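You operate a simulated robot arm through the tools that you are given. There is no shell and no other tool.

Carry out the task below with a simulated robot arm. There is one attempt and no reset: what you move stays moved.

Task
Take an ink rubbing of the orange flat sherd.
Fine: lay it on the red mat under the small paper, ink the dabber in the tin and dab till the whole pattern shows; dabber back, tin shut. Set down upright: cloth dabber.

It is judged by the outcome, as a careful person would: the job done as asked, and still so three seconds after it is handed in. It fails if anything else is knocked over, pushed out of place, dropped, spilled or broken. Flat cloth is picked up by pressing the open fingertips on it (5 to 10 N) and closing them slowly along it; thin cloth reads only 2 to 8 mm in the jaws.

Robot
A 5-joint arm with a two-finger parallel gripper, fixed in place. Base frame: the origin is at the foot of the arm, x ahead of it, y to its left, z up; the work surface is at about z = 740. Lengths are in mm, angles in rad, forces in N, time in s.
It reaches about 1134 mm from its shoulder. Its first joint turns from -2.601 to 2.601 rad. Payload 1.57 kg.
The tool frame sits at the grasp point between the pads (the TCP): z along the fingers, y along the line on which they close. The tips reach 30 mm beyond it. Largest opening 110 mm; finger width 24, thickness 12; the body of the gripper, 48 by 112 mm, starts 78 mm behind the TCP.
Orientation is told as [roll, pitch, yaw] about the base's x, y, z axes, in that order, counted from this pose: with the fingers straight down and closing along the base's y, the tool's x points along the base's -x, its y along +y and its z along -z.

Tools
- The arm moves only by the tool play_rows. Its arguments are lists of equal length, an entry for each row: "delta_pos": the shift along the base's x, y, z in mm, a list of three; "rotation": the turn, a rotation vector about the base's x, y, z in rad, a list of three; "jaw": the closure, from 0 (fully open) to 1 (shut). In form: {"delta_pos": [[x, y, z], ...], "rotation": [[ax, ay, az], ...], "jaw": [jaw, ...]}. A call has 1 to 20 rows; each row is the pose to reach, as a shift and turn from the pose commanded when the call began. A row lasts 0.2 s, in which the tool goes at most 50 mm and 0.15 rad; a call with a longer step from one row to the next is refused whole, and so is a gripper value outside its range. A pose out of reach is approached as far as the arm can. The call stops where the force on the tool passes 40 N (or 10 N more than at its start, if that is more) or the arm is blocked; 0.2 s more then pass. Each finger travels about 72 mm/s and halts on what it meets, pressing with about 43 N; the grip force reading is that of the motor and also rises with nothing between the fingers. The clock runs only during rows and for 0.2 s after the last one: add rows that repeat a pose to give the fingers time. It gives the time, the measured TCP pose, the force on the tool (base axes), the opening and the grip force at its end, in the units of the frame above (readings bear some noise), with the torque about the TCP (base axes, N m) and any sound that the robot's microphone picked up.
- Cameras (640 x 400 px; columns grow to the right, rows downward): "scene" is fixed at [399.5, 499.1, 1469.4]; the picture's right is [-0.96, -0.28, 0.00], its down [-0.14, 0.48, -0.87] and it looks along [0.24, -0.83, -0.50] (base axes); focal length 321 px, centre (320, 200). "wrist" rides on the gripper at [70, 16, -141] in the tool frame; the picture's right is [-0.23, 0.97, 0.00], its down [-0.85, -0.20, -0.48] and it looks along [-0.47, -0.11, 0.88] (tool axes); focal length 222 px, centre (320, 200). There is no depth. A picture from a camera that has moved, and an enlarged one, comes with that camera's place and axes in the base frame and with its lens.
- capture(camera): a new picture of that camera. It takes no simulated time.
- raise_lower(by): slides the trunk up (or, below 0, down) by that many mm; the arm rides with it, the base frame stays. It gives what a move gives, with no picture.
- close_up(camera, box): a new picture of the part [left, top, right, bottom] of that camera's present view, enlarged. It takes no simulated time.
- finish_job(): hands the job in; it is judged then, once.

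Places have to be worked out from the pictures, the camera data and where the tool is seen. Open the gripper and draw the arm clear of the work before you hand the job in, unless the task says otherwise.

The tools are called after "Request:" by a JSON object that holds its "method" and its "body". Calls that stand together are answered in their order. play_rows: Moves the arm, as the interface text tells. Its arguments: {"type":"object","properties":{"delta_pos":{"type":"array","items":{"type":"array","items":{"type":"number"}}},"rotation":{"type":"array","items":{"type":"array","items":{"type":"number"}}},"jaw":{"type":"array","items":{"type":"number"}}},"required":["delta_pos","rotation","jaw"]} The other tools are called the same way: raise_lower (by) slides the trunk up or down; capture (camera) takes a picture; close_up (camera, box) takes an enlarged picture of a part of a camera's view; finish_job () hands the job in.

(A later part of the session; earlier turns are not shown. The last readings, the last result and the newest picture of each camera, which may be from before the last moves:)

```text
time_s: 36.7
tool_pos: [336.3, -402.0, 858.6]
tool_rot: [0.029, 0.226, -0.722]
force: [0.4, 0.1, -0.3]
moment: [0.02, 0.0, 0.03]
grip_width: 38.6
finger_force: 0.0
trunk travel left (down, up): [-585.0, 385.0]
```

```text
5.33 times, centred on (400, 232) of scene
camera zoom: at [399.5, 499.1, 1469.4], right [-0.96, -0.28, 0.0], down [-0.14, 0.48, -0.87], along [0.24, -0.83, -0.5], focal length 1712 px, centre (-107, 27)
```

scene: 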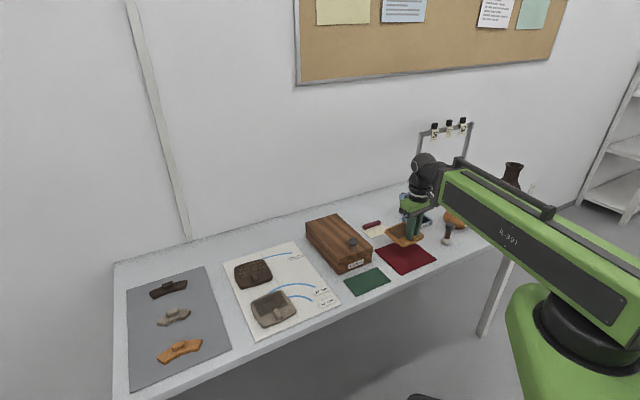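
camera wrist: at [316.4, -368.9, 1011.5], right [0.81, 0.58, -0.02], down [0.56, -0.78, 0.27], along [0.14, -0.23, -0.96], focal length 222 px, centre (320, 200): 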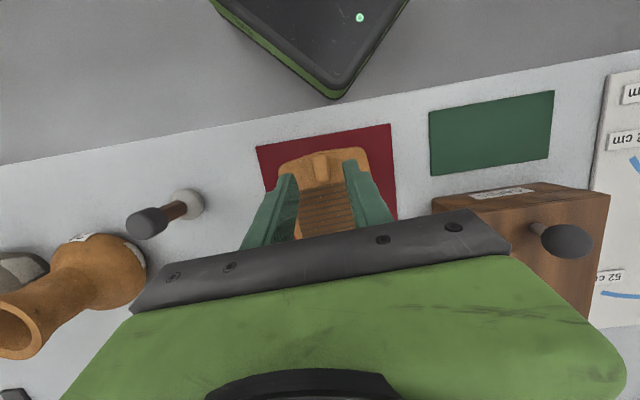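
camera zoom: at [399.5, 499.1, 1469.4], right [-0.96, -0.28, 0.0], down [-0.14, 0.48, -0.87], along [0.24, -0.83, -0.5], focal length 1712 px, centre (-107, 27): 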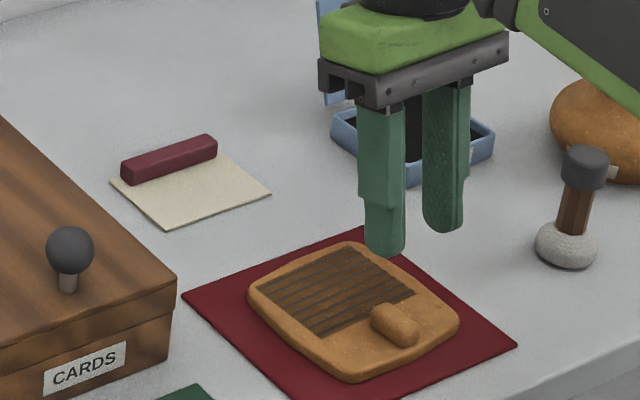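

The sherd lies fully on the mat. Moving further inward (still tilted) and up gives the wrist camera a clear view to measure the pattern position.

Request:
{"method": "play_rows", "body": {"delta_pos": [[-9, 11, 0], [-17, 20, 0], [-17, 20, 0], [-17, 20, 0]], "rotation": [[0, 0, 0], [0, 0, 0], [0, 0, 0], [0, 0, 0]], "jaw": [0.3, 0, 0, 0]}}

Request:
{"method": "raise_lower", "body": {"by": 15}}

Request:
{"method": "close_up", "body": {"camera": "wrist", "box": [220, 100, 420, 240]}}

```text
time_s: 37.7
tool_pos: [321.0, -383.6, 858.1]
tool_rot: [0.029, 0.229, -0.721]
force: [-0.2, 0.3, 0.2]
moment: [-0.03, -0.01, 0.0]
grip_width: 110.0
finger_force: 0.1
out of reach, approached as far as the arm can: row 2, 3, 4
trunk travel left (down, up): [-585.0, 385.0]
```

```text
time_s: 38.4
tool_pos: [321.0, -383.6, 874.0]
tool_rot: [0.028, 0.229, -0.721]
force: [-0.3, -0.9, -1.2]
moment: [0.01, 0.0, 0.0]
grip_width: 110.0
finger_force: 0.1
trunk travel left (down, up): [-600.0, 370.0]
```

```text
2.86 times, centred on (320, 170) of wrist
camera zoom: at [301.8, -352.3, 1026.8], right [0.81, 0.58, -0.02], down [0.56, -0.78, 0.27], along [0.14, -0.23, -0.96], focal length 635 px, centre (320, 286)
```

zoom: 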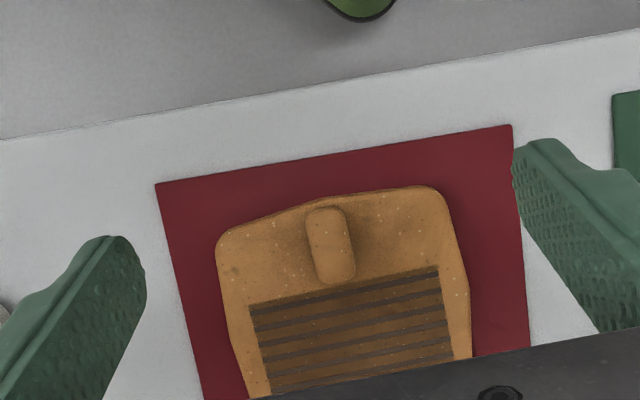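

The window centre is about (372, -431) at 48°. Next I'll straighten the tool while moving above the paper's bar, then spin it so the jaws close across the bar.

Request:
{"method": "play_rows", "body": {"delta_pos": [[15, -15, 0], [40, -38, 0], [70, -68, 0], [100, -97, 0], [130, -127, 0], [158, -154, 0], [178, -173.5, 0], [178, -173.5, 0]], "rotation": [[-0.03, -0.025, 0], [-0.07, -0.057, 0], [-0.11, -0.09, 0], [-0.15, -0.12, 0], [-0.17, -0.139, 0], [-0.17, -0.139, 0], [-0.17, -0.139, 0], [-0.17, -0.139, 0]], "jaw": [0, 0, 0, 0.2, 0.3, 0.4, 0.5, 0.5]}}

Request:
{"method": "play_rows", "body": {"delta_pos": [[0, 0, 0], [0, 0, 0], [0, 0, 0], [0, 0, 0], [0, 0, 0], [0, 0, 0], [0, 0, 0], [0, 0, 0], [0, 0, 0], [0, 0, 0], [0, 0, 0], [0, 0, 0], [0, 0, 0]], "rotation": [[0, 0, 0.13], [0, 0, 0.26], [0, 0, 0.39], [0, 0, 0.52], [0, 0, 0.65], [0, 0, 0.78], [0, 0, 0.91], [0, 0, 1.04], [0, 0, 1.17], [0, 0, 1.3], [0, 0, 1.43], [0, 0, 1.511], [0, 0, 1.511]], "jaw": [0.5, 0.5, 0.5, 0.5, 0.5, 0.5, 0.5, 0.5, 0.5, 0.5, 0.5, 0.5, 0.5]}}

Request:
{"method": "capture", "body": {"camera": "wrist"}}

```text
time_s: 40.2
tool_pos: [498.4, -555.0, 867.6]
tool_rot: [-0.007, 0.011, -0.728]
force: [0.2, 0.1, 0.1]
moment: [-0.03, -0.01, -0.03]
grip_width: 54.7
finger_force: 0.0
out of reach, approached as far as the arm can: row 2, 3, 4, 5, 6, 7, 8
trunk travel left (down, up): [-600.0, 370.0]
```

```text
time_s: 43.0
tool_pos: [499.8, -556.8, 867.2]
tool_rot: [-0.008, 0.014, 0.787]
force: [1.0, 0.0, 0.2]
moment: [0.03, -0.02, 0.03]
grip_width: 55.2
finger_force: 0.1
trunk travel left (down, up): [-600.0, 370.0]
```

```text
taken
camera wrist: at [438.5, -594.1, 1008.7], right [-0.53, 0.85, -0.01], down [0.75, 0.47, 0.47], along [0.4, 0.24, -0.88], focal length 222 px, centre (320, 200)
```

wrist: 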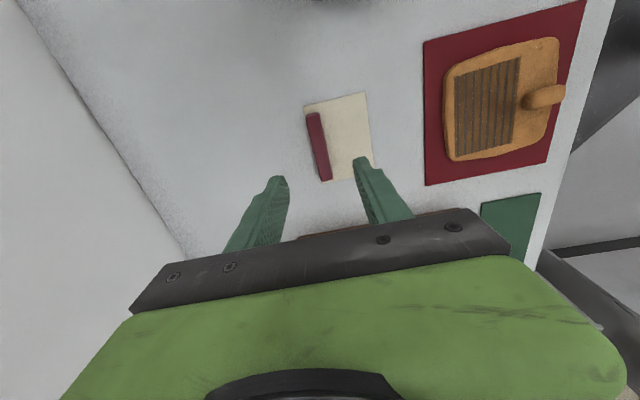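

Lowering closer to check alignment with the bar.

Request:
{"method": "raise_lower", "body": {"by": -50}}

Request:
{"method": "close_up", "body": {"camera": "wrist", "box": [230, 70, 430, 220]}}

Request:
{"method": "close_up", "body": {"camera": "scene", "box": [330, 175, 430, 250]}}

```text
time_s: 43.9
tool_pos: [499.0, -557.0, 818.0]
tool_rot: [-0.007, 0.013, 0.785]
force: [0.2, -0.6, 0.5]
moment: [-0.02, 0.0, -0.01]
grip_width: 54.9
finger_force: 0.0
trunk travel left (down, up): [-550.0, 420.0]
```

```text
2.67 times, centred on (330, 145) of wrist
camera zoom: at [438.5, -594.0, 958.7], right [-0.53, 0.85, -0.01], down [0.75, 0.47, 0.47], along [0.4, 0.24, -0.88], focal length 592 px, centre (293, 347)
```

zoom: 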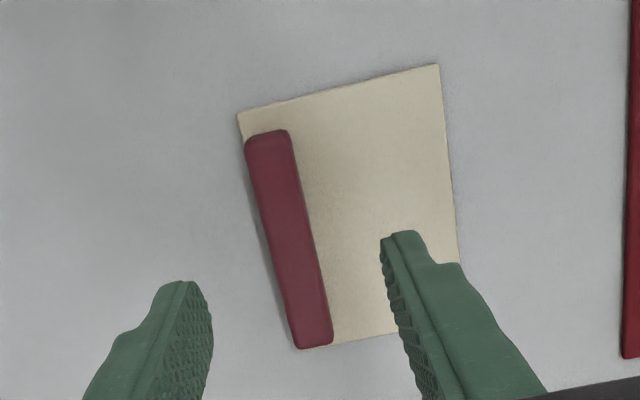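

```text
5.33 times, centred on (380, 212) of scene
camera zoom: at [399.5, 499.1, 1469.4], right [-0.96, -0.28, 0.0], down [-0.14, 0.48, -0.87], along [0.24, -0.83, -0.5], focal length 1712 px, centre (0, 133)
```

zoom: 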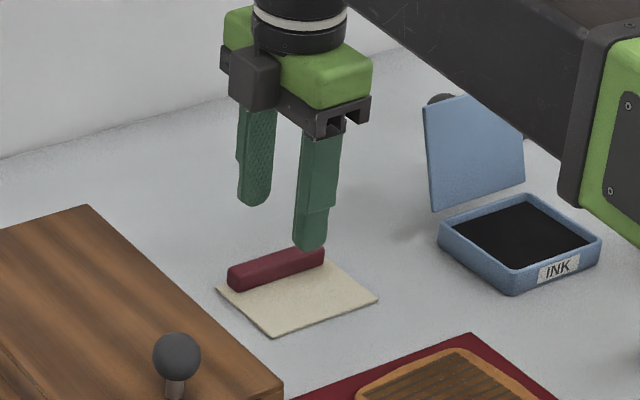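

The bar centre is about 4 mm off along its length. I'll shift and descend to about 5 mm above the paper.

Request:
{"method": "play_rows", "body": {"delta_pos": [[-3, -3, 0], [-3, -3, 0]], "rotation": [[0, 0, -0.008], [0, 0, -0.008]], "jaw": [0.55, 0.55]}}

Request:
{"method": "raise_lower", "body": {"by": -34}}

Request:
{"method": "raise_lower", "body": {"by": -5}}

Request:
{"method": "raise_lower", "body": {"by": -3}}

Request:
{"method": "close_up", "body": {"camera": "wrist", "box": [230, 70, 430, 220]}}

Request:
{"method": "close_up", "body": {"camera": "scene", "box": [350, 200, 400, 238]}}

```text
time_s: 44.5
tool_pos: [496.8, -559.4, 817.0]
tool_rot: [-0.008, 0.011, 0.776]
force: [-0.6, 0.5, 0.0]
moment: [-0.01, -0.01, 0.0]
grip_width: 49.1
finger_force: 0.0
trunk travel left (down, up): [-550.0, 420.0]
```

```text
time_s: 45.3
tool_pos: [495.3, -559.1, 782.3]
tool_rot: [-0.007, 0.012, 0.776]
force: [0.1, 0.1, 0.4]
moment: [0.01, 0.04, -0.03]
grip_width: 49.7
finger_force: 0.0
trunk travel left (down, up): [-516.0, 454.0]
```

```text
time_s: 45.8
tool_pos: [496.7, -559.2, 778.3]
tool_rot: [-0.007, 0.013, 0.776]
force: [-1.0, -0.7, 0.2]
moment: [-0.03, 0.01, 0.01]
grip_width: 49.4
finger_force: 0.0
trunk travel left (down, up): [-511.0, 459.0]
```

```text
time_s: 46.3
tool_pos: [496.4, -559.4, 774.8]
tool_rot: [-0.006, 0.014, 0.778]
force: [0.0, -1.2, -0.4]
moment: [0.0, -0.01, -0.01]
grip_width: 49.4
finger_force: 0.1
trunk travel left (down, up): [-508.0, 462.0]
```

```text
2.67 times, centred on (330, 145) of wrist
camera zoom: at [435.5, -596.2, 916.7], right [-0.52, 0.85, -0.01], down [0.75, 0.46, 0.47], along [0.41, 0.24, -0.88], focal length 592 px, centre (293, 347)
```

zoom: 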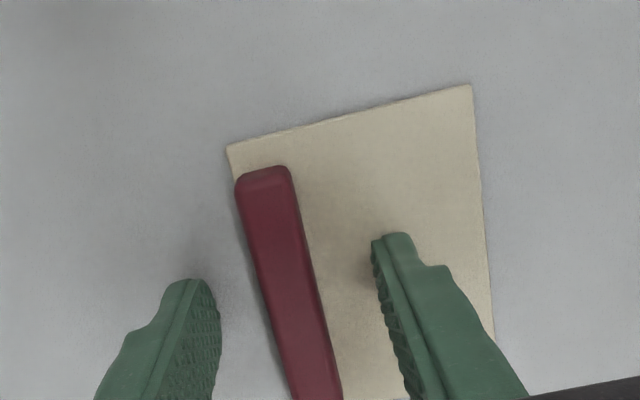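

```text
10.53 times, centred on (375, 219) of scene
camera zoom: at [399.5, 499.1, 1469.4], right [-0.96, -0.28, 0.0], down [-0.14, 0.48, -0.87], along [0.24, -0.83, -0.5], focal length 3378 px, centre (-259, 0)
```

zoom: 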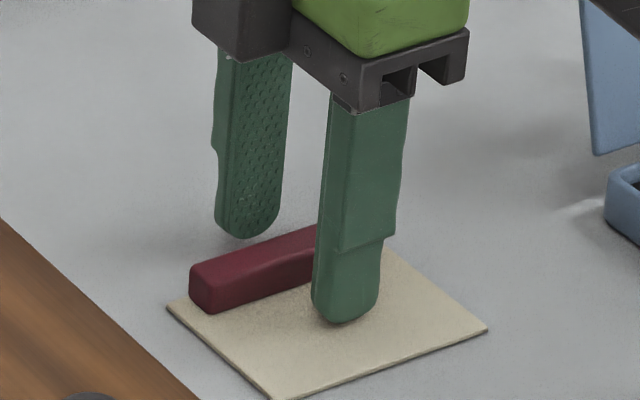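

Well placed. Closing slowly across the bar, then a small lift.

Request:
{"method": "play_rows", "body": {"delta_pos": [[0, 0, 0], [0, 0, 0], [0, 0, 0], [0, 0, 0], [0, 0, 0], [0, 0, 0], [0, 0, 0]], "rotation": [[0, 0, 0], [0, 0, 0], [0, 0, 0], [0, 0, 0], [0, 0, 0], [0, 0, 0], [0, 0, 0]], "jaw": [0.65, 0.73, 0.8, 0.85, 0.9, 1, 1]}}

Request:
{"method": "raise_lower", "body": {"by": 12}}

Request:
{"method": "close_up", "body": {"camera": "wrist", "box": [230, 70, 430, 220]}}

Request:
{"method": "close_up", "body": {"camera": "scene", "box": [350, 190, 410, 235]}}

```text
time_s: 47.9
tool_pos: [496.4, -559.1, 775.2]
tool_rot: [-0.006, 0.013, 0.777]
force: [0.3, -0.7, 0.3]
moment: [0.03, 0.06, 0.05]
grip_width: 14.9
finger_force: 30.9
trunk travel left (down, up): [-508.0, 462.0]
```

```text
time_s: 48.5
tool_pos: [497.2, -559.8, 787.6]
tool_rot: [-0.007, 0.012, 0.776]
force: [0.5, 0.0, -1.0]
moment: [0.0, -0.01, -0.02]
grip_width: 14.6
finger_force: 30.5
trunk travel left (down, up): [-520.0, 450.0]
```

```text
2.67 times, centred on (330, 145) of wrist
camera zoom: at [435.5, -596.3, 928.7], right [-0.52, 0.85, -0.01], down [0.75, 0.46, 0.47], along [0.41, 0.24, -0.88], focal length 592 px, centre (293, 347)
```

zoom: 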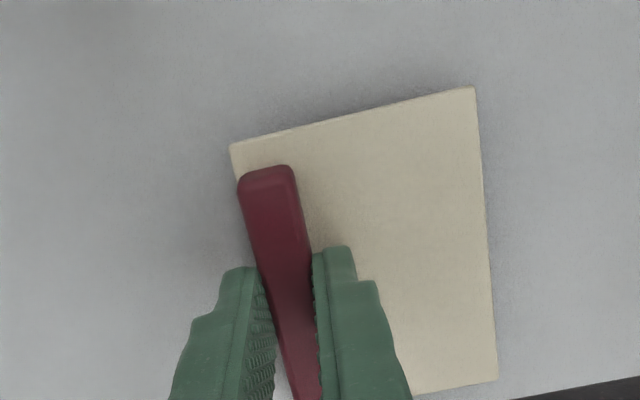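

```text
8.89 times, centred on (380, 212) of scene
camera zoom: at [399.5, 499.1, 1469.4], right [-0.96, -0.28, 0.0], down [-0.14, 0.48, -0.87], along [0.24, -0.83, -0.5], focal length 2853 px, centre (-213, 89)
```

zoom: 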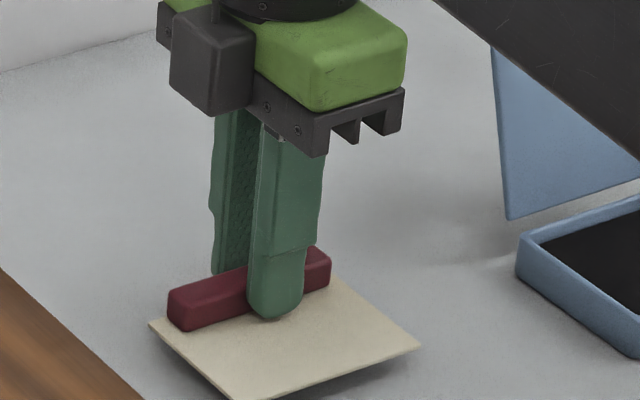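

The paper is a stiff sheet held level. I'll lift higher and carry it above the sherd, turning it to match the sherd's angle.

Request:
{"method": "raise_lower", "body": {"by": 40}}

Request:
{"method": "play_rows", "body": {"delta_pos": [[-8, 8, 0], [-25, 26, 0], [-45, 46, 0], [-65, 67, 0], [-83, 85, 0], [-98, 101, 0], [-105, 107.8, 0], [-105, 107.8, 0], [-105, 107.8, 0]], "rotation": [[0, 0, 0], [0, 0, 0.02], [0, 0, 0.04], [0, 0, 0.06], [0, 0, 0.068], [0, 0, 0.068], [0, 0, 0.068], [0, 0, 0.068], [0, 0, 0.068]], "jaw": [1, 1, 1, 1, 1, 1, 1, 1, 1]}}

Request:
{"method": "capture", "body": {"camera": "wrist"}}

Request:
{"method": "close_up", "body": {"camera": "scene", "box": [350, 195, 450, 270]}}

```text
time_s: 49.4
tool_pos: [497.5, -559.4, 827.4]
tool_rot: [-0.007, 0.011, 0.777]
force: [0.9, 0.7, -1.0]
moment: [0.0, 0.0, -0.03]
grip_width: 14.9
finger_force: 31.5
trunk travel left (down, up): [-560.0, 410.0]
```

```text
time_s: 51.4
tool_pos: [390.9, -450.5, 827.8]
tool_rot: [-0.006, 0.012, 0.846]
force: [0.1, 0.7, 0.1]
moment: [0.01, 0.02, 0.06]
grip_width: 14.6
finger_force: 31.0
trunk travel left (down, up): [-560.0, 410.0]
```

```text
taken
camera wrist: at [332.1, -491.2, 968.7], right [-0.58, 0.82, -0.01], down [0.72, 0.51, 0.47], along [0.39, 0.27, -0.88], focal length 222 px, centre (320, 200)
```

wrist: 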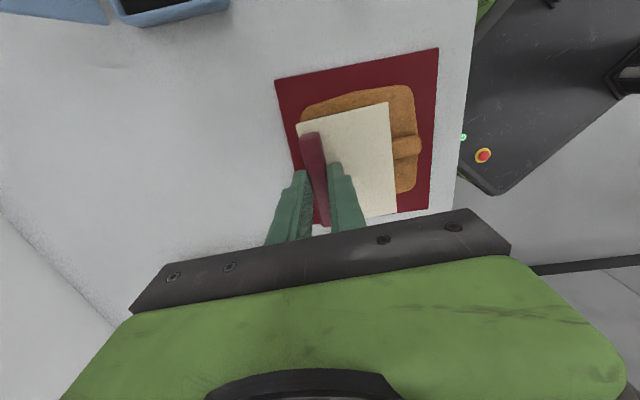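

```text
5.33 times, centred on (400, 232) of scene
camera zoom: at [399.5, 499.1, 1469.4], right [-0.96, -0.28, 0.0], down [-0.14, 0.48, -0.87], along [0.24, -0.83, -0.5], focal length 1712 px, centre (-107, 27)
```

zoom: 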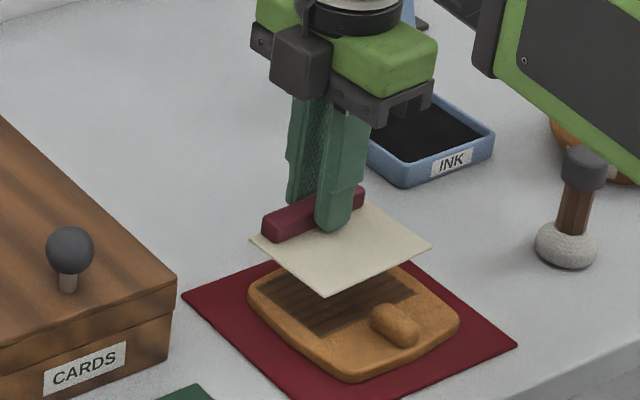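

Looks right. Lowering to a few millimetres above the sherd for a check.

Request:
{"method": "raise_lower", "body": {"by": -30}}

Request:
{"method": "close_up", "body": {"camera": "wrist", "box": [260, 40, 460, 220]}}

Request:
{"method": "close_up", "body": {"camera": "scene", "box": [370, 215, 440, 267]}}

```text
time_s: 52.1
tool_pos: [389.6, -450.6, 796.6]
tool_rot: [-0.008, 0.011, 0.846]
force: [-0.5, -0.3, 0.5]
moment: [-0.01, 0.0, 0.01]
grip_width: 14.8
finger_force: 30.8
trunk travel left (down, up): [-530.0, 440.0]
```

```text
2.22 times, centred on (360, 130) of wrist
camera zoom: at [332.2, -491.1, 938.7], right [-0.58, 0.82, -0.01], down [0.72, 0.51, 0.47], along [0.39, 0.27, -0.88], focal length 494 px, centre (231, 356)
```

zoom: 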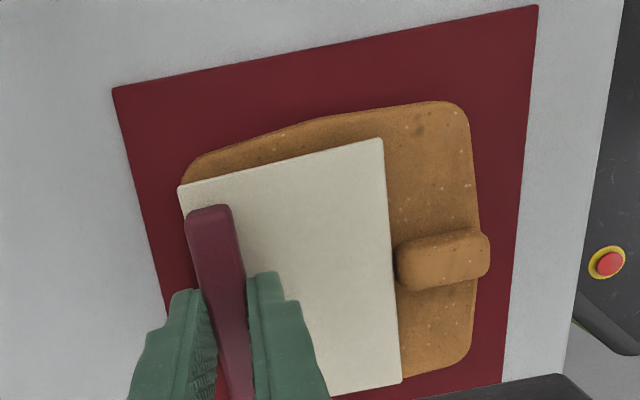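

```text
7.69 times, centred on (405, 241) of scene
camera zoom: at [399.5, 499.1, 1469.4], right [-0.96, -0.28, 0.0], down [-0.14, 0.48, -0.87], along [0.24, -0.83, -0.5], focal length 2469 px, centre (-334, -115)
```

zoom: 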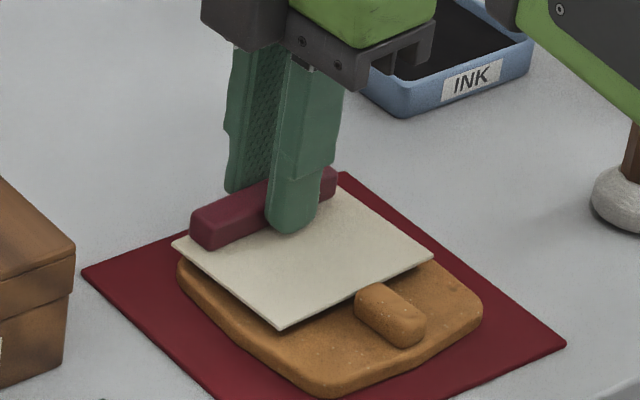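

The paper's front edge sits about 5 mm before the window and 2 mm from the knob, and it is centred sideways to about 1 mm. I'll nudge it 1.5 mm away from the knob and set it down.

Request:
{"method": "play_rows", "body": {"delta_pos": [[0.4, -1.75, 0], [0.4, -1.75, 0]], "rotation": [[0, 0, 0], [0, 0, 0]], "jaw": [1, 1]}}

Request:
{"method": "raise_lower", "body": {"by": -4}}

Request:
{"method": "raise_lower", "body": {"by": -1}}

Request:
{"method": "raise_lower", "body": {"by": -1}}

Request:
{"method": "raise_lower", "body": {"by": -1}}

```text
time_s: 52.7
tool_pos: [391.8, -452.0, 797.8]
tool_rot: [-0.009, 0.013, 0.845]
force: [-0.3, -0.5, -0.2]
moment: [0.02, 0.01, -0.03]
grip_width: 14.8
finger_force: 30.7
trunk travel left (down, up): [-530.0, 440.0]
```

```text
time_s: 53.2
tool_pos: [391.0, -451.8, 792.9]
tool_rot: [-0.008, 0.012, 0.845]
force: [-0.2, -0.2, -0.4]
moment: [0.0, 0.0, 0.02]
grip_width: 14.7
finger_force: 30.8
trunk travel left (down, up): [-526.0, 444.0]
```

```text
time_s: 53.8
tool_pos: [391.0, -452.3, 792.9]
tool_rot: [-0.006, 0.012, 0.845]
force: [0.2, -0.9, -0.8]
moment: [0.0, 0.02, -0.01]
grip_width: 14.3
finger_force: 30.6
trunk travel left (down, up): [-525.0, 445.0]
```

```text
time_s: 54.3
tool_pos: [390.7, -452.3, 791.6]
tool_rot: [-0.007, 0.012, 0.843]
force: [0.2, 0.3, -1.0]
moment: [-0.01, -0.03, 0.01]
grip_width: 14.5
finger_force: 30.7
trunk travel left (down, up): [-524.0, 446.0]
```

```text
time_s: 54.8
tool_pos: [391.5, -452.4, 789.7]
tool_rot: [-0.009, 0.011, 0.845]
force: [0.3, -0.5, 1.4]
moment: [0.02, 0.04, 0.03]
grip_width: 14.5
finger_force: 30.5
trunk travel left (down, up): [-523.0, 447.0]
```

Contact is starting. One more millimetre, then release slowly and rise.

Request:
{"method": "raise_lower", "body": {"by": -0.7}}

Request:
{"method": "close_up", "body": {"camera": "wrist", "box": [260, 40, 460, 220]}}

Request:
{"method": "close_up", "body": {"camera": "scene", "box": [370, 215, 440, 267]}}

```text
time_s: 55.3
tool_pos: [390.6, -452.4, 790.4]
tool_rot: [-0.007, 0.015, 0.845]
force: [1.9, -1.4, 10.6]
moment: [0.22, -0.05, -0.04]
grip_width: 14.5
finger_force: 30.4
trunk travel left (down, up): [-523.0, 447.0]
```

```text
2.22 times, centred on (360, 130) of wrist
camera zoom: at [332.5, -492.5, 931.4], right [-0.58, 0.82, -0.01], down [0.72, 0.51, 0.47], along [0.39, 0.26, -0.88], focal length 494 px, centre (231, 356)
```

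zoom: 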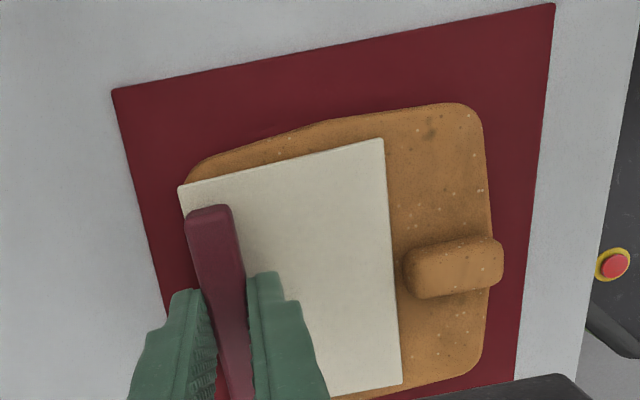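

```text
7.69 times, centred on (405, 241) of scene
camera zoom: at [399.5, 499.1, 1469.4], right [-0.96, -0.28, 0.0], down [-0.14, 0.48, -0.87], along [0.24, -0.83, -0.5], focal length 2469 px, centre (-334, -115)
```

zoom: 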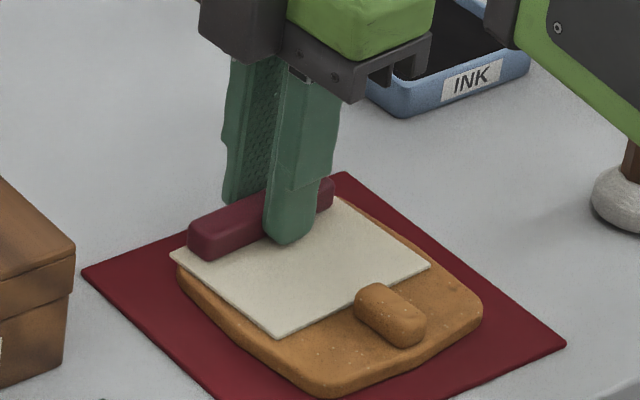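

The window is entirely covered. Releasing gradually and rising.

Request:
{"method": "play_rows", "body": {"delta_pos": [[0, 0, 0], [0, 0, 0], [0, 0, 0], [0, 0, 0], [0, 0, 0]], "rotation": [[0, 0, 0], [0, 0, 0], [0, 0, 0], [0, 0, 0], [0, 0, 0]], "jaw": [0.92, 0.86, 0.82, 0.78, 0.78]}}

Request:
{"method": "raise_lower", "body": {"by": 60}}

Request:
{"method": "capture", "body": {"camera": "wrist"}}

Request:
{"method": "close_up", "body": {"camera": "scene", "box": [370, 205, 490, 295]}}

```text
time_s: 56.5
tool_pos: [390.9, -451.1, 789.5]
tool_rot: [-0.008, 0.012, 0.844]
force: [0.1, 0.0, 0.1]
moment: [-0.02, 0.01, -0.01]
grip_width: 23.9
finger_force: 0.1
trunk travel left (down, up): [-523.0, 447.0]
```

```text
time_s: 57.5
tool_pos: [391.8, -451.6, 849.5]
tool_rot: [-0.008, 0.014, 0.846]
force: [-0.7, -0.2, -0.4]
moment: [-0.01, -0.02, -0.06]
grip_width: 24.3
finger_force: 0.0
trunk travel left (down, up): [-583.0, 387.0]
```

```text
taken
camera wrist: at [332.7, -492.7, 991.0], right [-0.58, 0.82, -0.01], down [0.72, 0.51, 0.47], along [0.39, 0.27, -0.88], focal length 222 px, centre (320, 200)
```

wrist: 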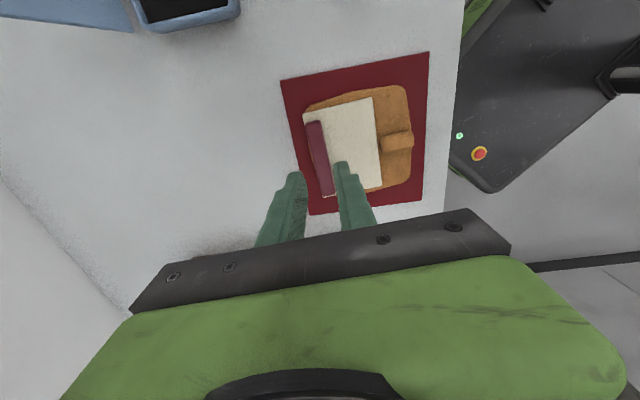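

```text
4.44 times, centred on (430, 250) of scene
camera zoom: at [399.5, 499.1, 1469.4], right [-0.96, -0.28, 0.0], down [-0.14, 0.48, -0.87], along [0.24, -0.83, -0.5], focal length 1426 px, centre (-169, -22)
```

zoom: 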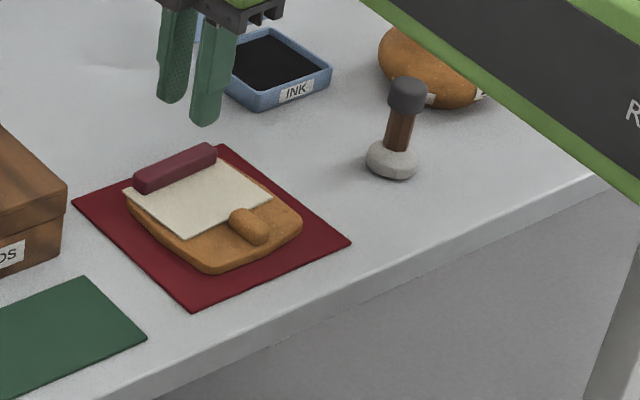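

The paper stays in place. Now for the dabber, estimated at (226, -529) with its head at z ≈ 823. I'll raise, then turn back to the table-aligned yaw and move above it.

Request:
{"method": "raise_lower", "body": {"by": 60}}

Request:
{"method": "play_rows", "body": {"delta_pos": [[-5, -2, 0], [-20, -9, 0], [-35, -17, 0], [-50, -24, 0], [-65, -31, 0], [-80, -38, 0], [-95, -45, 0], [-110, -52, 0], [-125, -59, 0], [-140, -66, 0], [-155, -73, 0], [-165, -78, 0], [-165, -78, 0]], "rotation": [[0, 0, -0.14], [0, 0, -0.28], [0, 0, -0.42], [0, 0, -0.56], [0, 0, -0.7], [0, 0, -0.84], [0, 0, -0.98], [0, 0, -1.12], [0, 0, -1.26], [0, 0, -1.4], [0, 0, -1.54], [0, 0, -1.576], [0, 0, -1.576]], "jaw": [0.6, 0.4, 0.3, 0.3, 0.3, 0.3, 0.3, 0.3, 0.3, 0.3, 0.3, 0.3, 0.3]}}

Request:
{"method": "capture", "body": {"camera": "wrist"}}

Request:
{"method": "capture", "body": {"camera": "scene"}}

```text
time_s: 58.5
tool_pos: [390.8, -450.6, 909.6]
tool_rot: [-0.007, 0.012, 0.844]
force: [0.2, -0.2, -0.3]
moment: [0.01, -0.02, 0.01]
grip_width: 24.5
finger_force: 0.1
trunk travel left (down, up): [-643.0, 327.0]
```

```text
time_s: 61.3
tool_pos: [225.2, -529.7, 910.0]
tool_rot: [-0.005, 0.013, -0.73]
force: [0.2, 0.4, 0.6]
moment: [0.0, 0.02, -0.01]
grip_width: 77.1
finger_force: 0.0
trunk travel left (down, up): [-643.0, 327.0]
```

```text
taken
camera wrist: at [186.7, -472.8, 1051.0], right [0.82, 0.57, -0.01], down [0.51, -0.72, 0.47], along [0.26, -0.39, -0.88], focal length 222 px, centre (320, 200)
```

wrist: 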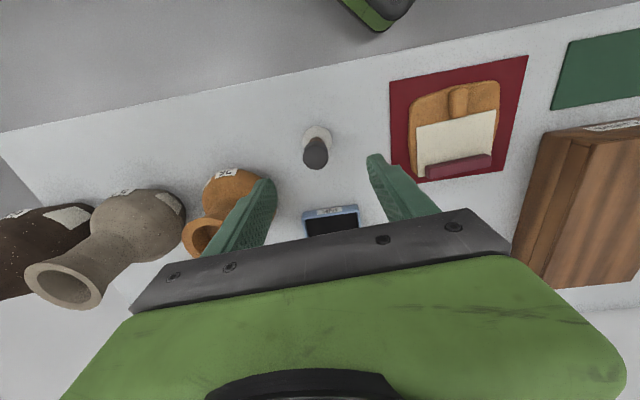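

```text
taken
```

scene: 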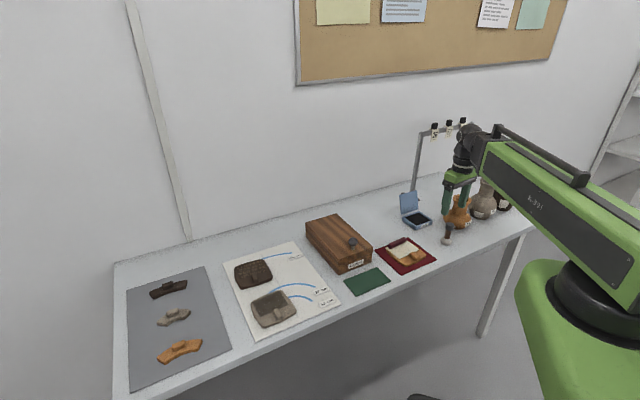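

Enlarging to refine the dabber's position.

Request:
{"method": "close_up", "body": {"camera": "wrist", "box": [270, 100, 370, 180]}}

Request:
{"method": "close_up", "body": {"camera": "scene", "box": [400, 170, 520, 260]}}

```text
5.00 times, centred on (320, 140) of wrist
camera zoom: at [186.7, -472.8, 1051.0], right [0.82, 0.57, -0.01], down [0.51, -0.72, 0.47], along [0.26, -0.39, -0.88], focal length 1111 px, centre (320, 500)
```

zoom: 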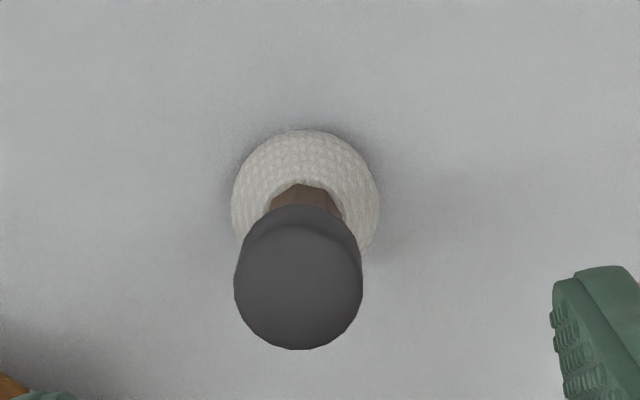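

```text
4.44 times, centred on (460, 215) of scene
camera zoom: at [399.5, 499.1, 1469.4], right [-0.96, -0.28, 0.0], down [-0.14, 0.48, -0.87], along [0.24, -0.83, -0.5], focal length 1426 px, centre (-302, 133)
```

zoom: 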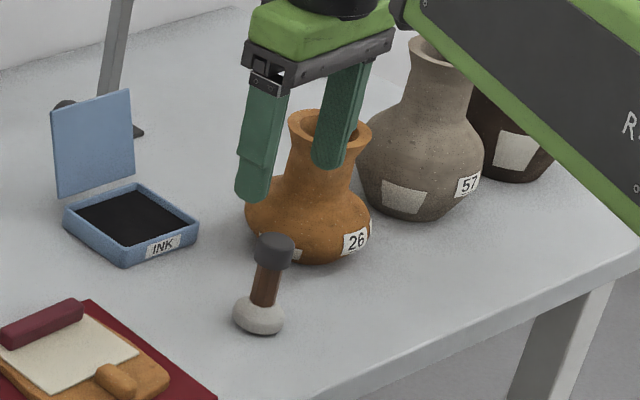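

The dabber axis is at about (219.6, -532.5) with the head top near z 829 and about 26 mm across. I'll centre and descend in stages.

Request:
{"method": "play_rows", "body": {"delta_pos": [[-5.5, -2.8, 0], [-5.5, -2.8, 0], [-5.5, -2.8, 0]], "rotation": [[0, 0, 0], [0, 0, 0], [0, 0, 0]], "jaw": [0.4, 0.45, 0.45]}}

Request:
{"method": "raise_lower", "body": {"by": -45}}

Request:
{"method": "close_up", "body": {"camera": "wrist", "box": [230, 90, 410, 210]}}

Request:
{"method": "close_up", "body": {"camera": "scene", "box": [410, 180, 490, 240]}}

```text
time_s: 62.1
tool_pos: [220.5, -532.0, 908.7]
tool_rot: [-0.008, 0.012, -0.731]
force: [-0.2, 0.8, 0.1]
moment: [0.02, 0.0, -0.03]
grip_width: 60.7
finger_force: 0.0
trunk travel left (down, up): [-643.0, 327.0]
```

```text
time_s: 63.0
tool_pos: [221.5, -532.9, 863.3]
tool_rot: [-0.006, 0.012, -0.731]
force: [-0.2, -0.5, 0.7]
moment: [0.01, 0.0, -0.02]
grip_width: 60.3
finger_force: 0.0
trunk travel left (down, up): [-598.0, 372.0]
```

```text
3.33 times, centred on (320, 150) of wrist
camera zoom: at [181.0, -475.4, 1006.0], right [0.82, 0.57, -0.01], down [0.51, -0.72, 0.47], along [0.26, -0.39, -0.88], focal length 740 px, centre (320, 367)
```

zoom: 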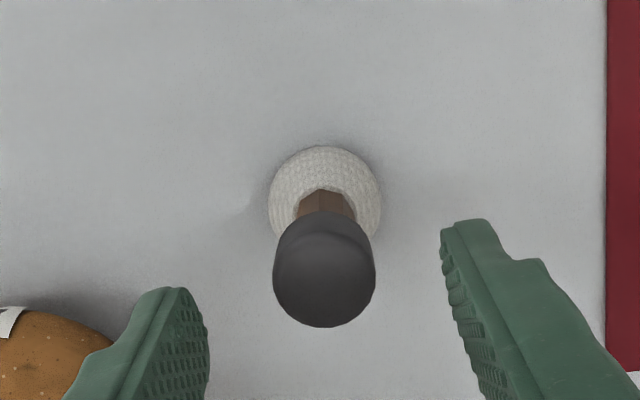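

```text
6.67 times, centred on (450, 210) of scene
camera zoom: at [399.5, 499.1, 1469.4], right [-0.96, -0.28, 0.0], down [-0.14, 0.48, -0.87], along [0.24, -0.83, -0.5], focal length 2140 px, centre (-547, 133)
```

zoom: 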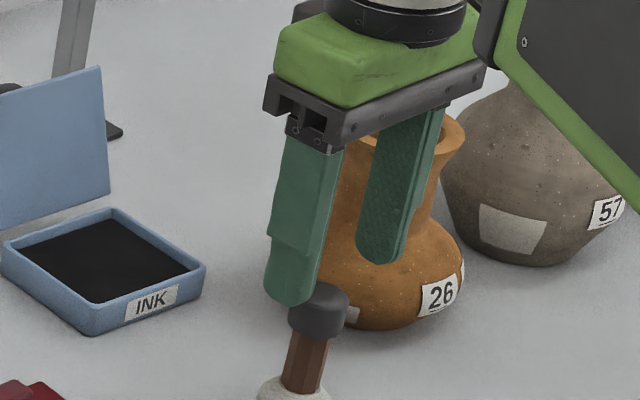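

Aligned. I'll narrow the opening to stay clear of the orange vase and descend to head height.

Request:
{"method": "play_rows", "body": {"delta_pos": [[0, 0, 0], [0, 0, 0], [0, 0, 0]], "rotation": [[0, 0, 0], [0, 0, 0], [0, 0, 0]], "jaw": [0.55, 0.6, 0.6]}}

Request:
{"method": "raise_lower", "body": {"by": -25}}

Request:
{"method": "close_up", "body": {"camera": "wrist", "box": [230, 90, 410, 210]}}

Request:
{"method": "raise_lower", "body": {"by": -20}}

Request:
{"method": "close_up", "body": {"camera": "wrist", "box": [230, 90, 410, 210]}}

Request:
{"method": "close_up", "body": {"camera": "scene", "box": [410, 195, 480, 247]}}

```text
time_s: 63.8
tool_pos: [220.3, -531.8, 865.5]
tool_rot: [-0.005, 0.01, -0.732]
force: [0.3, 0.8, -0.3]
moment: [0.01, 0.02, 0.03]
grip_width: 44.0
finger_force: 0.1
trunk travel left (down, up): [-598.0, 372.0]
```

```text
time_s: 64.5
tool_pos: [219.9, -532.3, 839.5]
tool_rot: [-0.007, 0.012, -0.731]
force: [-0.2, 0.1, -0.5]
moment: [0.02, -0.04, 0.0]
grip_width: 44.0
finger_force: 0.0
trunk travel left (down, up): [-573.0, 397.0]
```

```text
3.33 times, centred on (320, 150) of wrist
camera zoom: at [181.0, -475.4, 981.0], right [0.82, 0.57, -0.01], down [0.51, -0.72, 0.47], along [0.26, -0.39, -0.88], focal length 740 px, centre (320, 367)
```

zoom: 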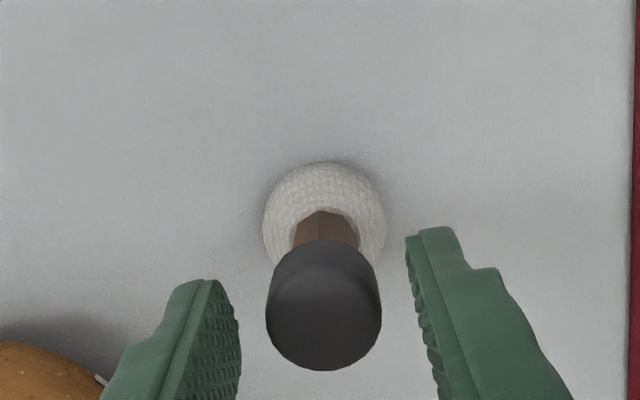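

```text
time_s: 65.1
tool_pos: [220.9, -531.9, 820.4]
tool_rot: [-0.007, 0.014, -0.732]
force: [0.2, -0.1, -0.8]
moment: [-0.02, -0.03, 0.03]
grip_width: 43.9
finger_force: 0.0
trunk travel left (down, up): [-553.0, 417.0]
```

```text
3.33 times, centred on (320, 150) of wrist
camera zoom: at [181.0, -475.4, 961.0], right [0.82, 0.57, -0.01], down [0.51, -0.72, 0.47], along [0.26, -0.39, -0.88], focal length 740 px, centre (320, 367)
```

zoom: 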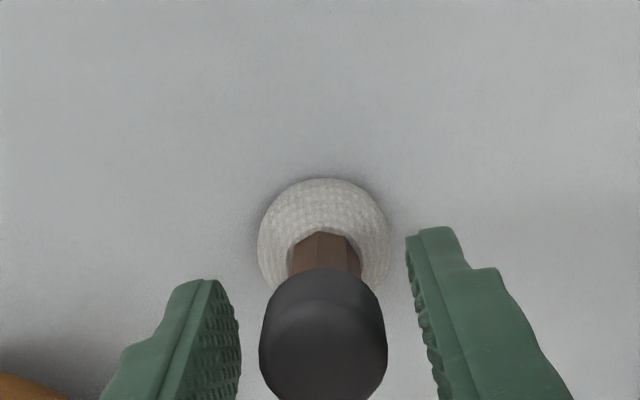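

```text
7.69 times, centred on (445, 221) of scene
camera zoom: at [399.5, 499.1, 1469.4], right [-0.96, -0.28, 0.0], down [-0.14, 0.48, -0.87], along [0.24, -0.83, -0.5], focal length 2469 px, centre (-642, 38)
```

zoom: 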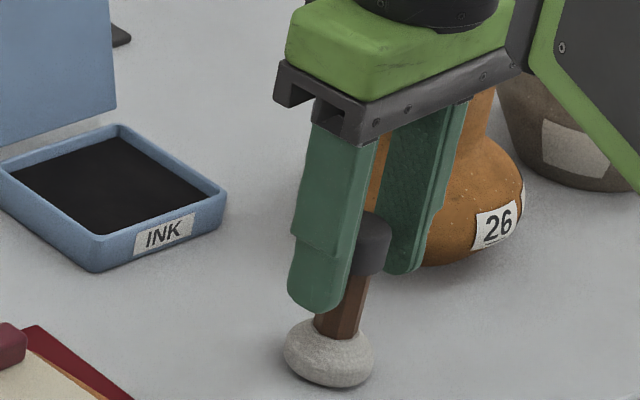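

Centred. Lowering 4 mm more and closing on the head.

Request:
{"method": "raise_lower", "body": {"by": -4}}

Request:
{"method": "play_rows", "body": {"delta_pos": [[0, 0, 0], [0, 0, 0], [0, 0, 0], [0, 0, 0], [0, 0, 0], [0, 0, 0]], "rotation": [[0, 0, 0], [0, 0, 0], [0, 0, 0], [0, 0, 0], [0, 0, 0], [0, 0, 0]], "jaw": [0.66, 0.72, 0.78, 0.85, 1, 1]}}

Request:
{"method": "close_up", "body": {"camera": "wrist", "box": [230, 90, 410, 210]}}

Request:
{"method": "close_up", "body": {"camera": "scene", "box": [410, 195, 480, 247]}}

```text
time_s: 65.7
tool_pos: [220.6, -531.0, 815.5]
tool_rot: [-0.007, 0.013, -0.732]
force: [-0.1, 0.1, 0.8]
moment: [0.01, 0.03, 0.0]
grip_width: 43.8
finger_force: 0.0
trunk travel left (down, up): [-549.0, 421.0]
```

```text
time_s: 67.1
tool_pos: [221.3, -532.8, 815.7]
tool_rot: [-0.005, 0.011, -0.731]
force: [0.6, 0.9, 0.7]
moment: [0.07, -0.04, 0.01]
grip_width: 26.7
finger_force: 38.0
trunk travel left (down, up): [-549.0, 421.0]
```

```text
3.33 times, centred on (320, 150) of wrist
camera zoom: at [181.0, -475.3, 957.0], right [0.82, 0.57, -0.01], down [0.51, -0.72, 0.47], along [0.26, -0.39, -0.88], focal length 740 px, centre (320, 367)
```

zoom: 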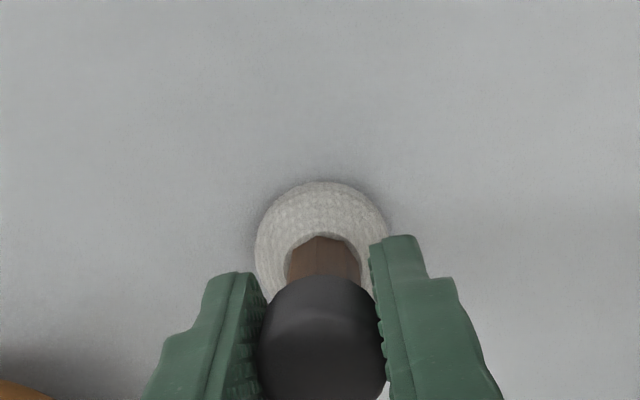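

```text
7.69 times, centred on (445, 221) of scene
camera zoom: at [399.5, 499.1, 1469.4], right [-0.96, -0.28, 0.0], down [-0.14, 0.48, -0.87], along [0.24, -0.83, -0.5], focal length 2469 px, centre (-642, 38)
```

zoom: 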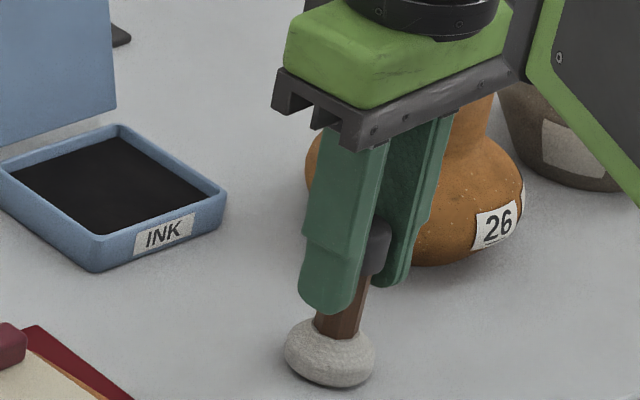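

The dabber is gripped at (221, -532) with trunk at -549, which I'll use for its return. I'll lift it and move partway toward the tin to view the tin.

Request:
{"method": "raise_lower", "body": {"by": 80}}

Request:
{"method": "play_rows", "body": {"delta_pos": [[7, -7, 0], [20, -20, 0], [35, -35, 0], [50, -50, 0], [60, -60, 0], [60, -60, 0]], "rotation": [[0, 0, 0], [0, 0, 0], [0, 0, 0], [0, 0, 0], [0, 0, 0], [0, 0, 0]], "jaw": [1, 1, 1, 1, 1, 1]}}

Request:
{"method": "capture", "body": {"camera": "wrist"}}

Request:
{"method": "close_up", "body": {"camera": "scene", "box": [380, 150, 500, 240]}}

```text
time_s: 68.2
tool_pos: [220.8, -531.8, 895.4]
tool_rot: [-0.005, 0.011, -0.731]
force: [-0.2, 0.0, -0.8]
moment: [0.0, -0.03, -0.04]
grip_width: 26.6
finger_force: 36.9
trunk travel left (down, up): [-629.0, 341.0]
```

```text
time_s: 69.6
tool_pos: [281.2, -592.3, 895.3]
tool_rot: [-0.008, 0.012, -0.732]
force: [0.7, 0.0, -0.7]
moment: [0.01, -0.02, 0.01]
grip_width: 26.7
finger_force: 37.4
trunk travel left (down, up): [-629.0, 341.0]
```

```text
taken
camera wrist: at [241.4, -534.7, 1037.0], right [0.82, 0.57, -0.01], down [0.51, -0.72, 0.47], along [0.26, -0.39, -0.88], focal length 222 px, centre (320, 200)
```

wrist: 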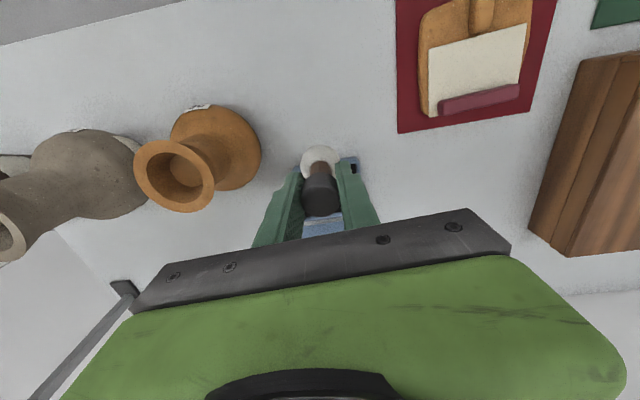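

```text
4.44 times, centred on (440, 195) of scene
camera zoom: at [399.5, 499.1, 1469.4], right [-0.96, -0.28, 0.0], down [-0.14, 0.48, -0.87], along [0.24, -0.83, -0.5], focal length 1426 px, centre (-213, 222)
```

zoom: 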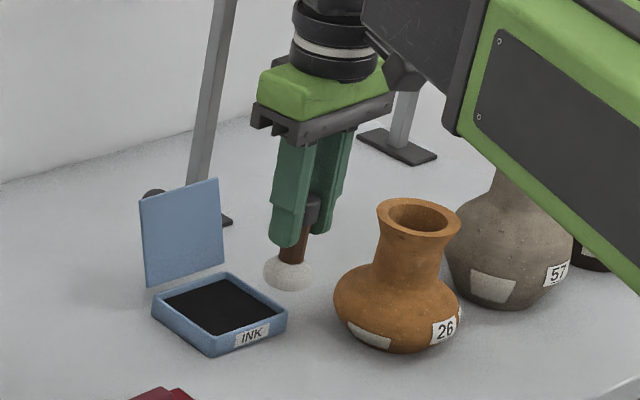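

From both cameras the tin centre is about (324, -636). I'll move above its middle, slightly on the near side away from the lid, and check.

Request:
{"method": "play_rows", "body": {"delta_pos": [[10, -10, 0], [22, -22, 0], [34, -34, 0], [41, -42, 0], [41, -42, 0], [41, -42, 0]], "rotation": [[0, 0, 0], [0, 0, 0], [0, 0, 0], [0, 0, 0], [0, 0, 0], [0, 0, 0]], "jaw": [1, 1, 1, 1, 1, 1]}}

Request:
{"method": "raise_lower", "body": {"by": -40}}

Request:
{"method": "capture", "body": {"camera": "wrist"}}

Request:
{"method": "close_up", "body": {"camera": "wrist", "box": [230, 90, 430, 240]}}

Request:
{"method": "close_up", "body": {"camera": "scene", "box": [380, 160, 480, 235]}}

```text
time_s: 71.0
tool_pos: [321.9, -633.3, 895.5]
tool_rot: [-0.008, 0.014, -0.731]
force: [0.8, -0.1, -1.5]
moment: [-0.01, 0.03, -0.01]
grip_width: 26.9
finger_force: 37.3
trunk travel left (down, up): [-629.0, 341.0]
```

```text
time_s: 71.9
tool_pos: [321.9, -633.4, 855.1]
tool_rot: [-0.007, 0.013, -0.732]
force: [0.3, -0.1, -0.2]
moment: [0.02, -0.01, 0.0]
grip_width: 26.5
finger_force: 36.9
trunk travel left (down, up): [-589.0, 381.0]
```

```text
taken
camera wrist: at [281.8, -576.7, 997.0], right [0.82, 0.57, -0.01], down [0.51, -0.72, 0.47], along [0.26, -0.39, -0.88], focal length 222 px, centre (320, 200)
```

wrist: 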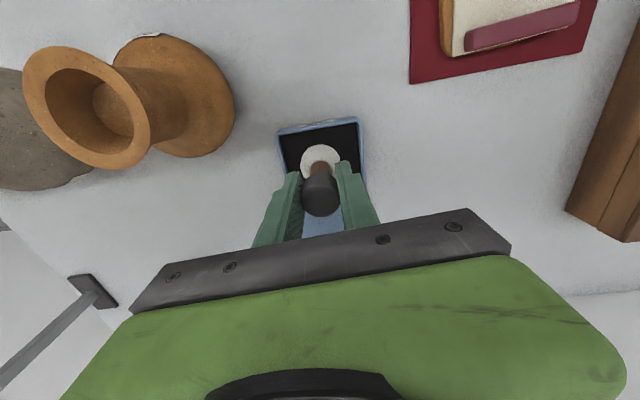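

```text
2.67 times, centred on (330, 165) of wrist
camera zoom: at [281.8, -576.7, 997.0], right [0.82, 0.57, -0.01], down [0.51, -0.72, 0.47], along [0.26, -0.39, -0.88], focal length 592 px, centre (293, 293)
```

zoom: 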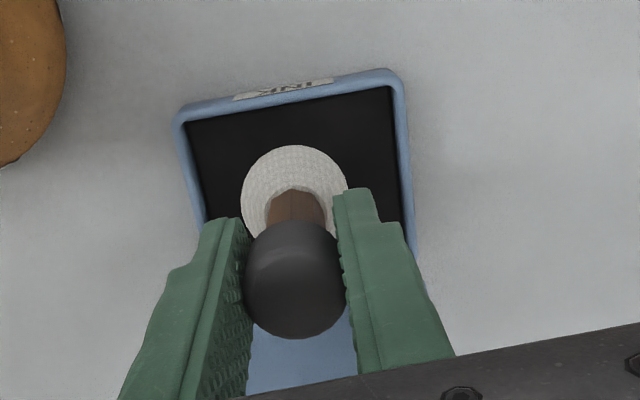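

```text
5.33 times, centred on (430, 198) of scene
camera zoom: at [399.5, 499.1, 1469.4], right [-0.96, -0.28, 0.0], down [-0.14, 0.48, -0.87], along [0.24, -0.83, -0.5], focal length 1712 px, centre (-267, 213)
```

zoom: 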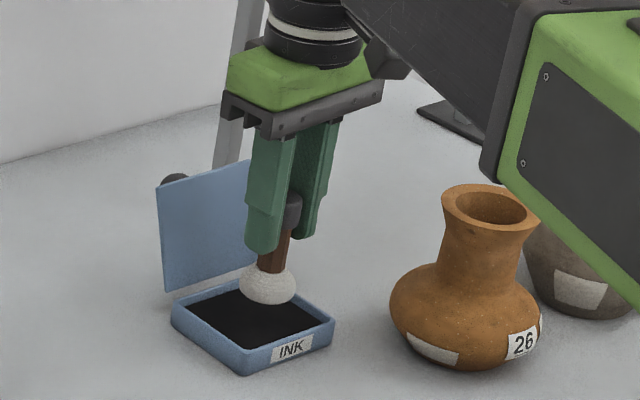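

Centred over the pad, with slightly more room on the far side. I'll shift 4 mm inward and lower onto the pad in small steps.

Request:
{"method": "play_rows", "body": {"delta_pos": [[3, -3, 0], [3, -3, 0]], "rotation": [[0, 0, 0], [0, 0, 0]], "jaw": [1, 1]}}

Request:
{"method": "raise_lower", "body": {"by": -18}}

Request:
{"method": "raise_lower", "body": {"by": -4}}

Request:
{"method": "raise_lower", "body": {"by": -3}}

Request:
{"method": "raise_lower", "body": {"by": -2}}

Request:
{"method": "raise_lower", "body": {"by": -2}}

```text
time_s: 72.5
tool_pos: [325.0, -635.3, 856.6]
tool_rot: [-0.008, 0.013, -0.731]
force: [-0.1, 0.2, -1.0]
moment: [-0.02, -0.04, 0.02]
grip_width: 26.6
finger_force: 37.7
trunk travel left (down, up): [-589.0, 381.0]
```

```text
time_s: 73.1
tool_pos: [324.1, -635.7, 837.3]
tool_rot: [-0.006, 0.014, -0.73]
force: [0.1, 0.1, -1.3]
moment: [0.01, 0.01, 0.0]
grip_width: 26.7
finger_force: 37.4
trunk travel left (down, up): [-571.0, 399.0]
```

```text
time_s: 73.7
tool_pos: [323.8, -636.8, 834.1]
tool_rot: [-0.008, 0.011, -0.731]
force: [0.3, -1.2, 0.0]
moment: [-0.02, -0.01, 0.0]
grip_width: 26.8
finger_force: 37.6
trunk travel left (down, up): [-567.0, 403.0]
```

```text
time_s: 74.2
tool_pos: [324.9, -635.6, 831.9]
tool_rot: [-0.008, 0.008, -0.729]
force: [2.1, -4.2, 21.9]
moment: [-0.19, -0.38, -0.04]
grip_width: 26.7
finger_force: 37.7
trunk travel left (down, up): [-564.0, 406.0]
```

```text
time_s: 74.7
tool_pos: [323.0, -635.6, 829.6]
tool_rot: [-0.008, 0.011, -0.731]
force: [0.2, -4.0, 23.5]
moment: [-0.13, 0.16, 0.05]
grip_width: 26.7
finger_force: 37.2
trunk travel left (down, up): [-562.0, 408.0]
```

```text
time_s: 75.2
tool_pos: [323.9, -634.6, 828.3]
tool_rot: [-0.008, 0.011, -0.731]
force: [-1.4, -1.4, 23.5]
moment: [0.21, -0.11, 0.05]
grip_width: 26.7
finger_force: 37.8
trunk travel left (down, up): [-560.0, 410.0]
```

The dabber pressed at about 23 N. I'll lift to see whether it took ink.

Request:
{"method": "raise_lower", "body": {"by": 45}}

Request:
{"method": "close_up", "body": {"camera": "scene", "box": [390, 170, 460, 222]}}

Request:
{"method": "close_up", "body": {"camera": "wrist", "box": [230, 90, 430, 240]}}

```text
time_s: 76.1
tool_pos: [324.0, -636.3, 871.7]
tool_rot: [-0.006, 0.013, -0.731]
force: [-0.4, 0.6, -0.3]
moment: [0.04, 0.02, 0.03]
grip_width: 26.6
finger_force: 37.8
trunk travel left (down, up): [-605.0, 365.0]
```

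```text
7.69 times, centred on (425, 196) of scene
camera zoom: at [399.5, 499.1, 1469.4], right [-0.96, -0.28, 0.0], down [-0.14, 0.48, -0.87], along [0.24, -0.83, -0.5], focal length 2469 px, centre (-488, 231)
```

zoom: 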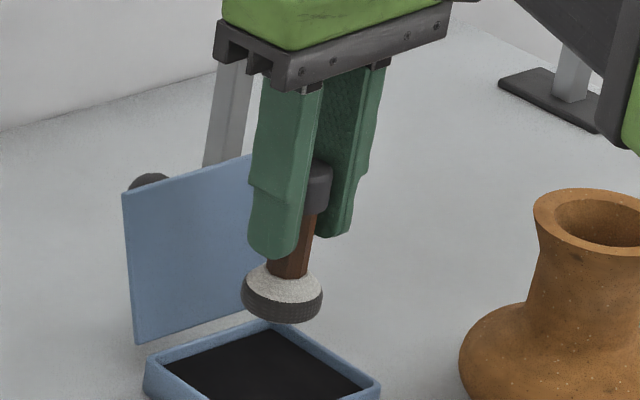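

```text
2.67 times, centred on (330, 165) of wrist
camera zoom: at [284.9, -579.2, 1012.9], right [0.82, 0.57, -0.01], down [0.51, -0.72, 0.47], along [0.26, -0.39, -0.88], focal length 592 px, centre (293, 293)
```

zoom: 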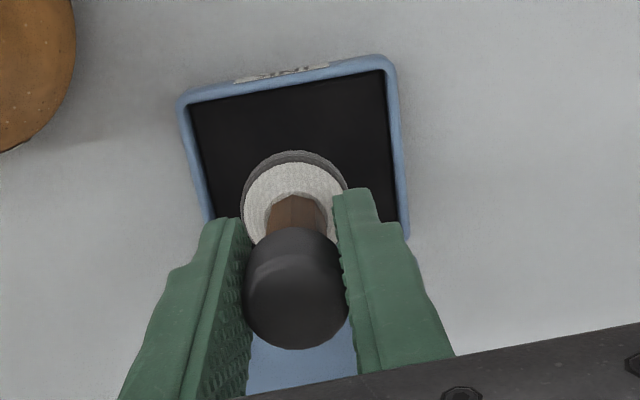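

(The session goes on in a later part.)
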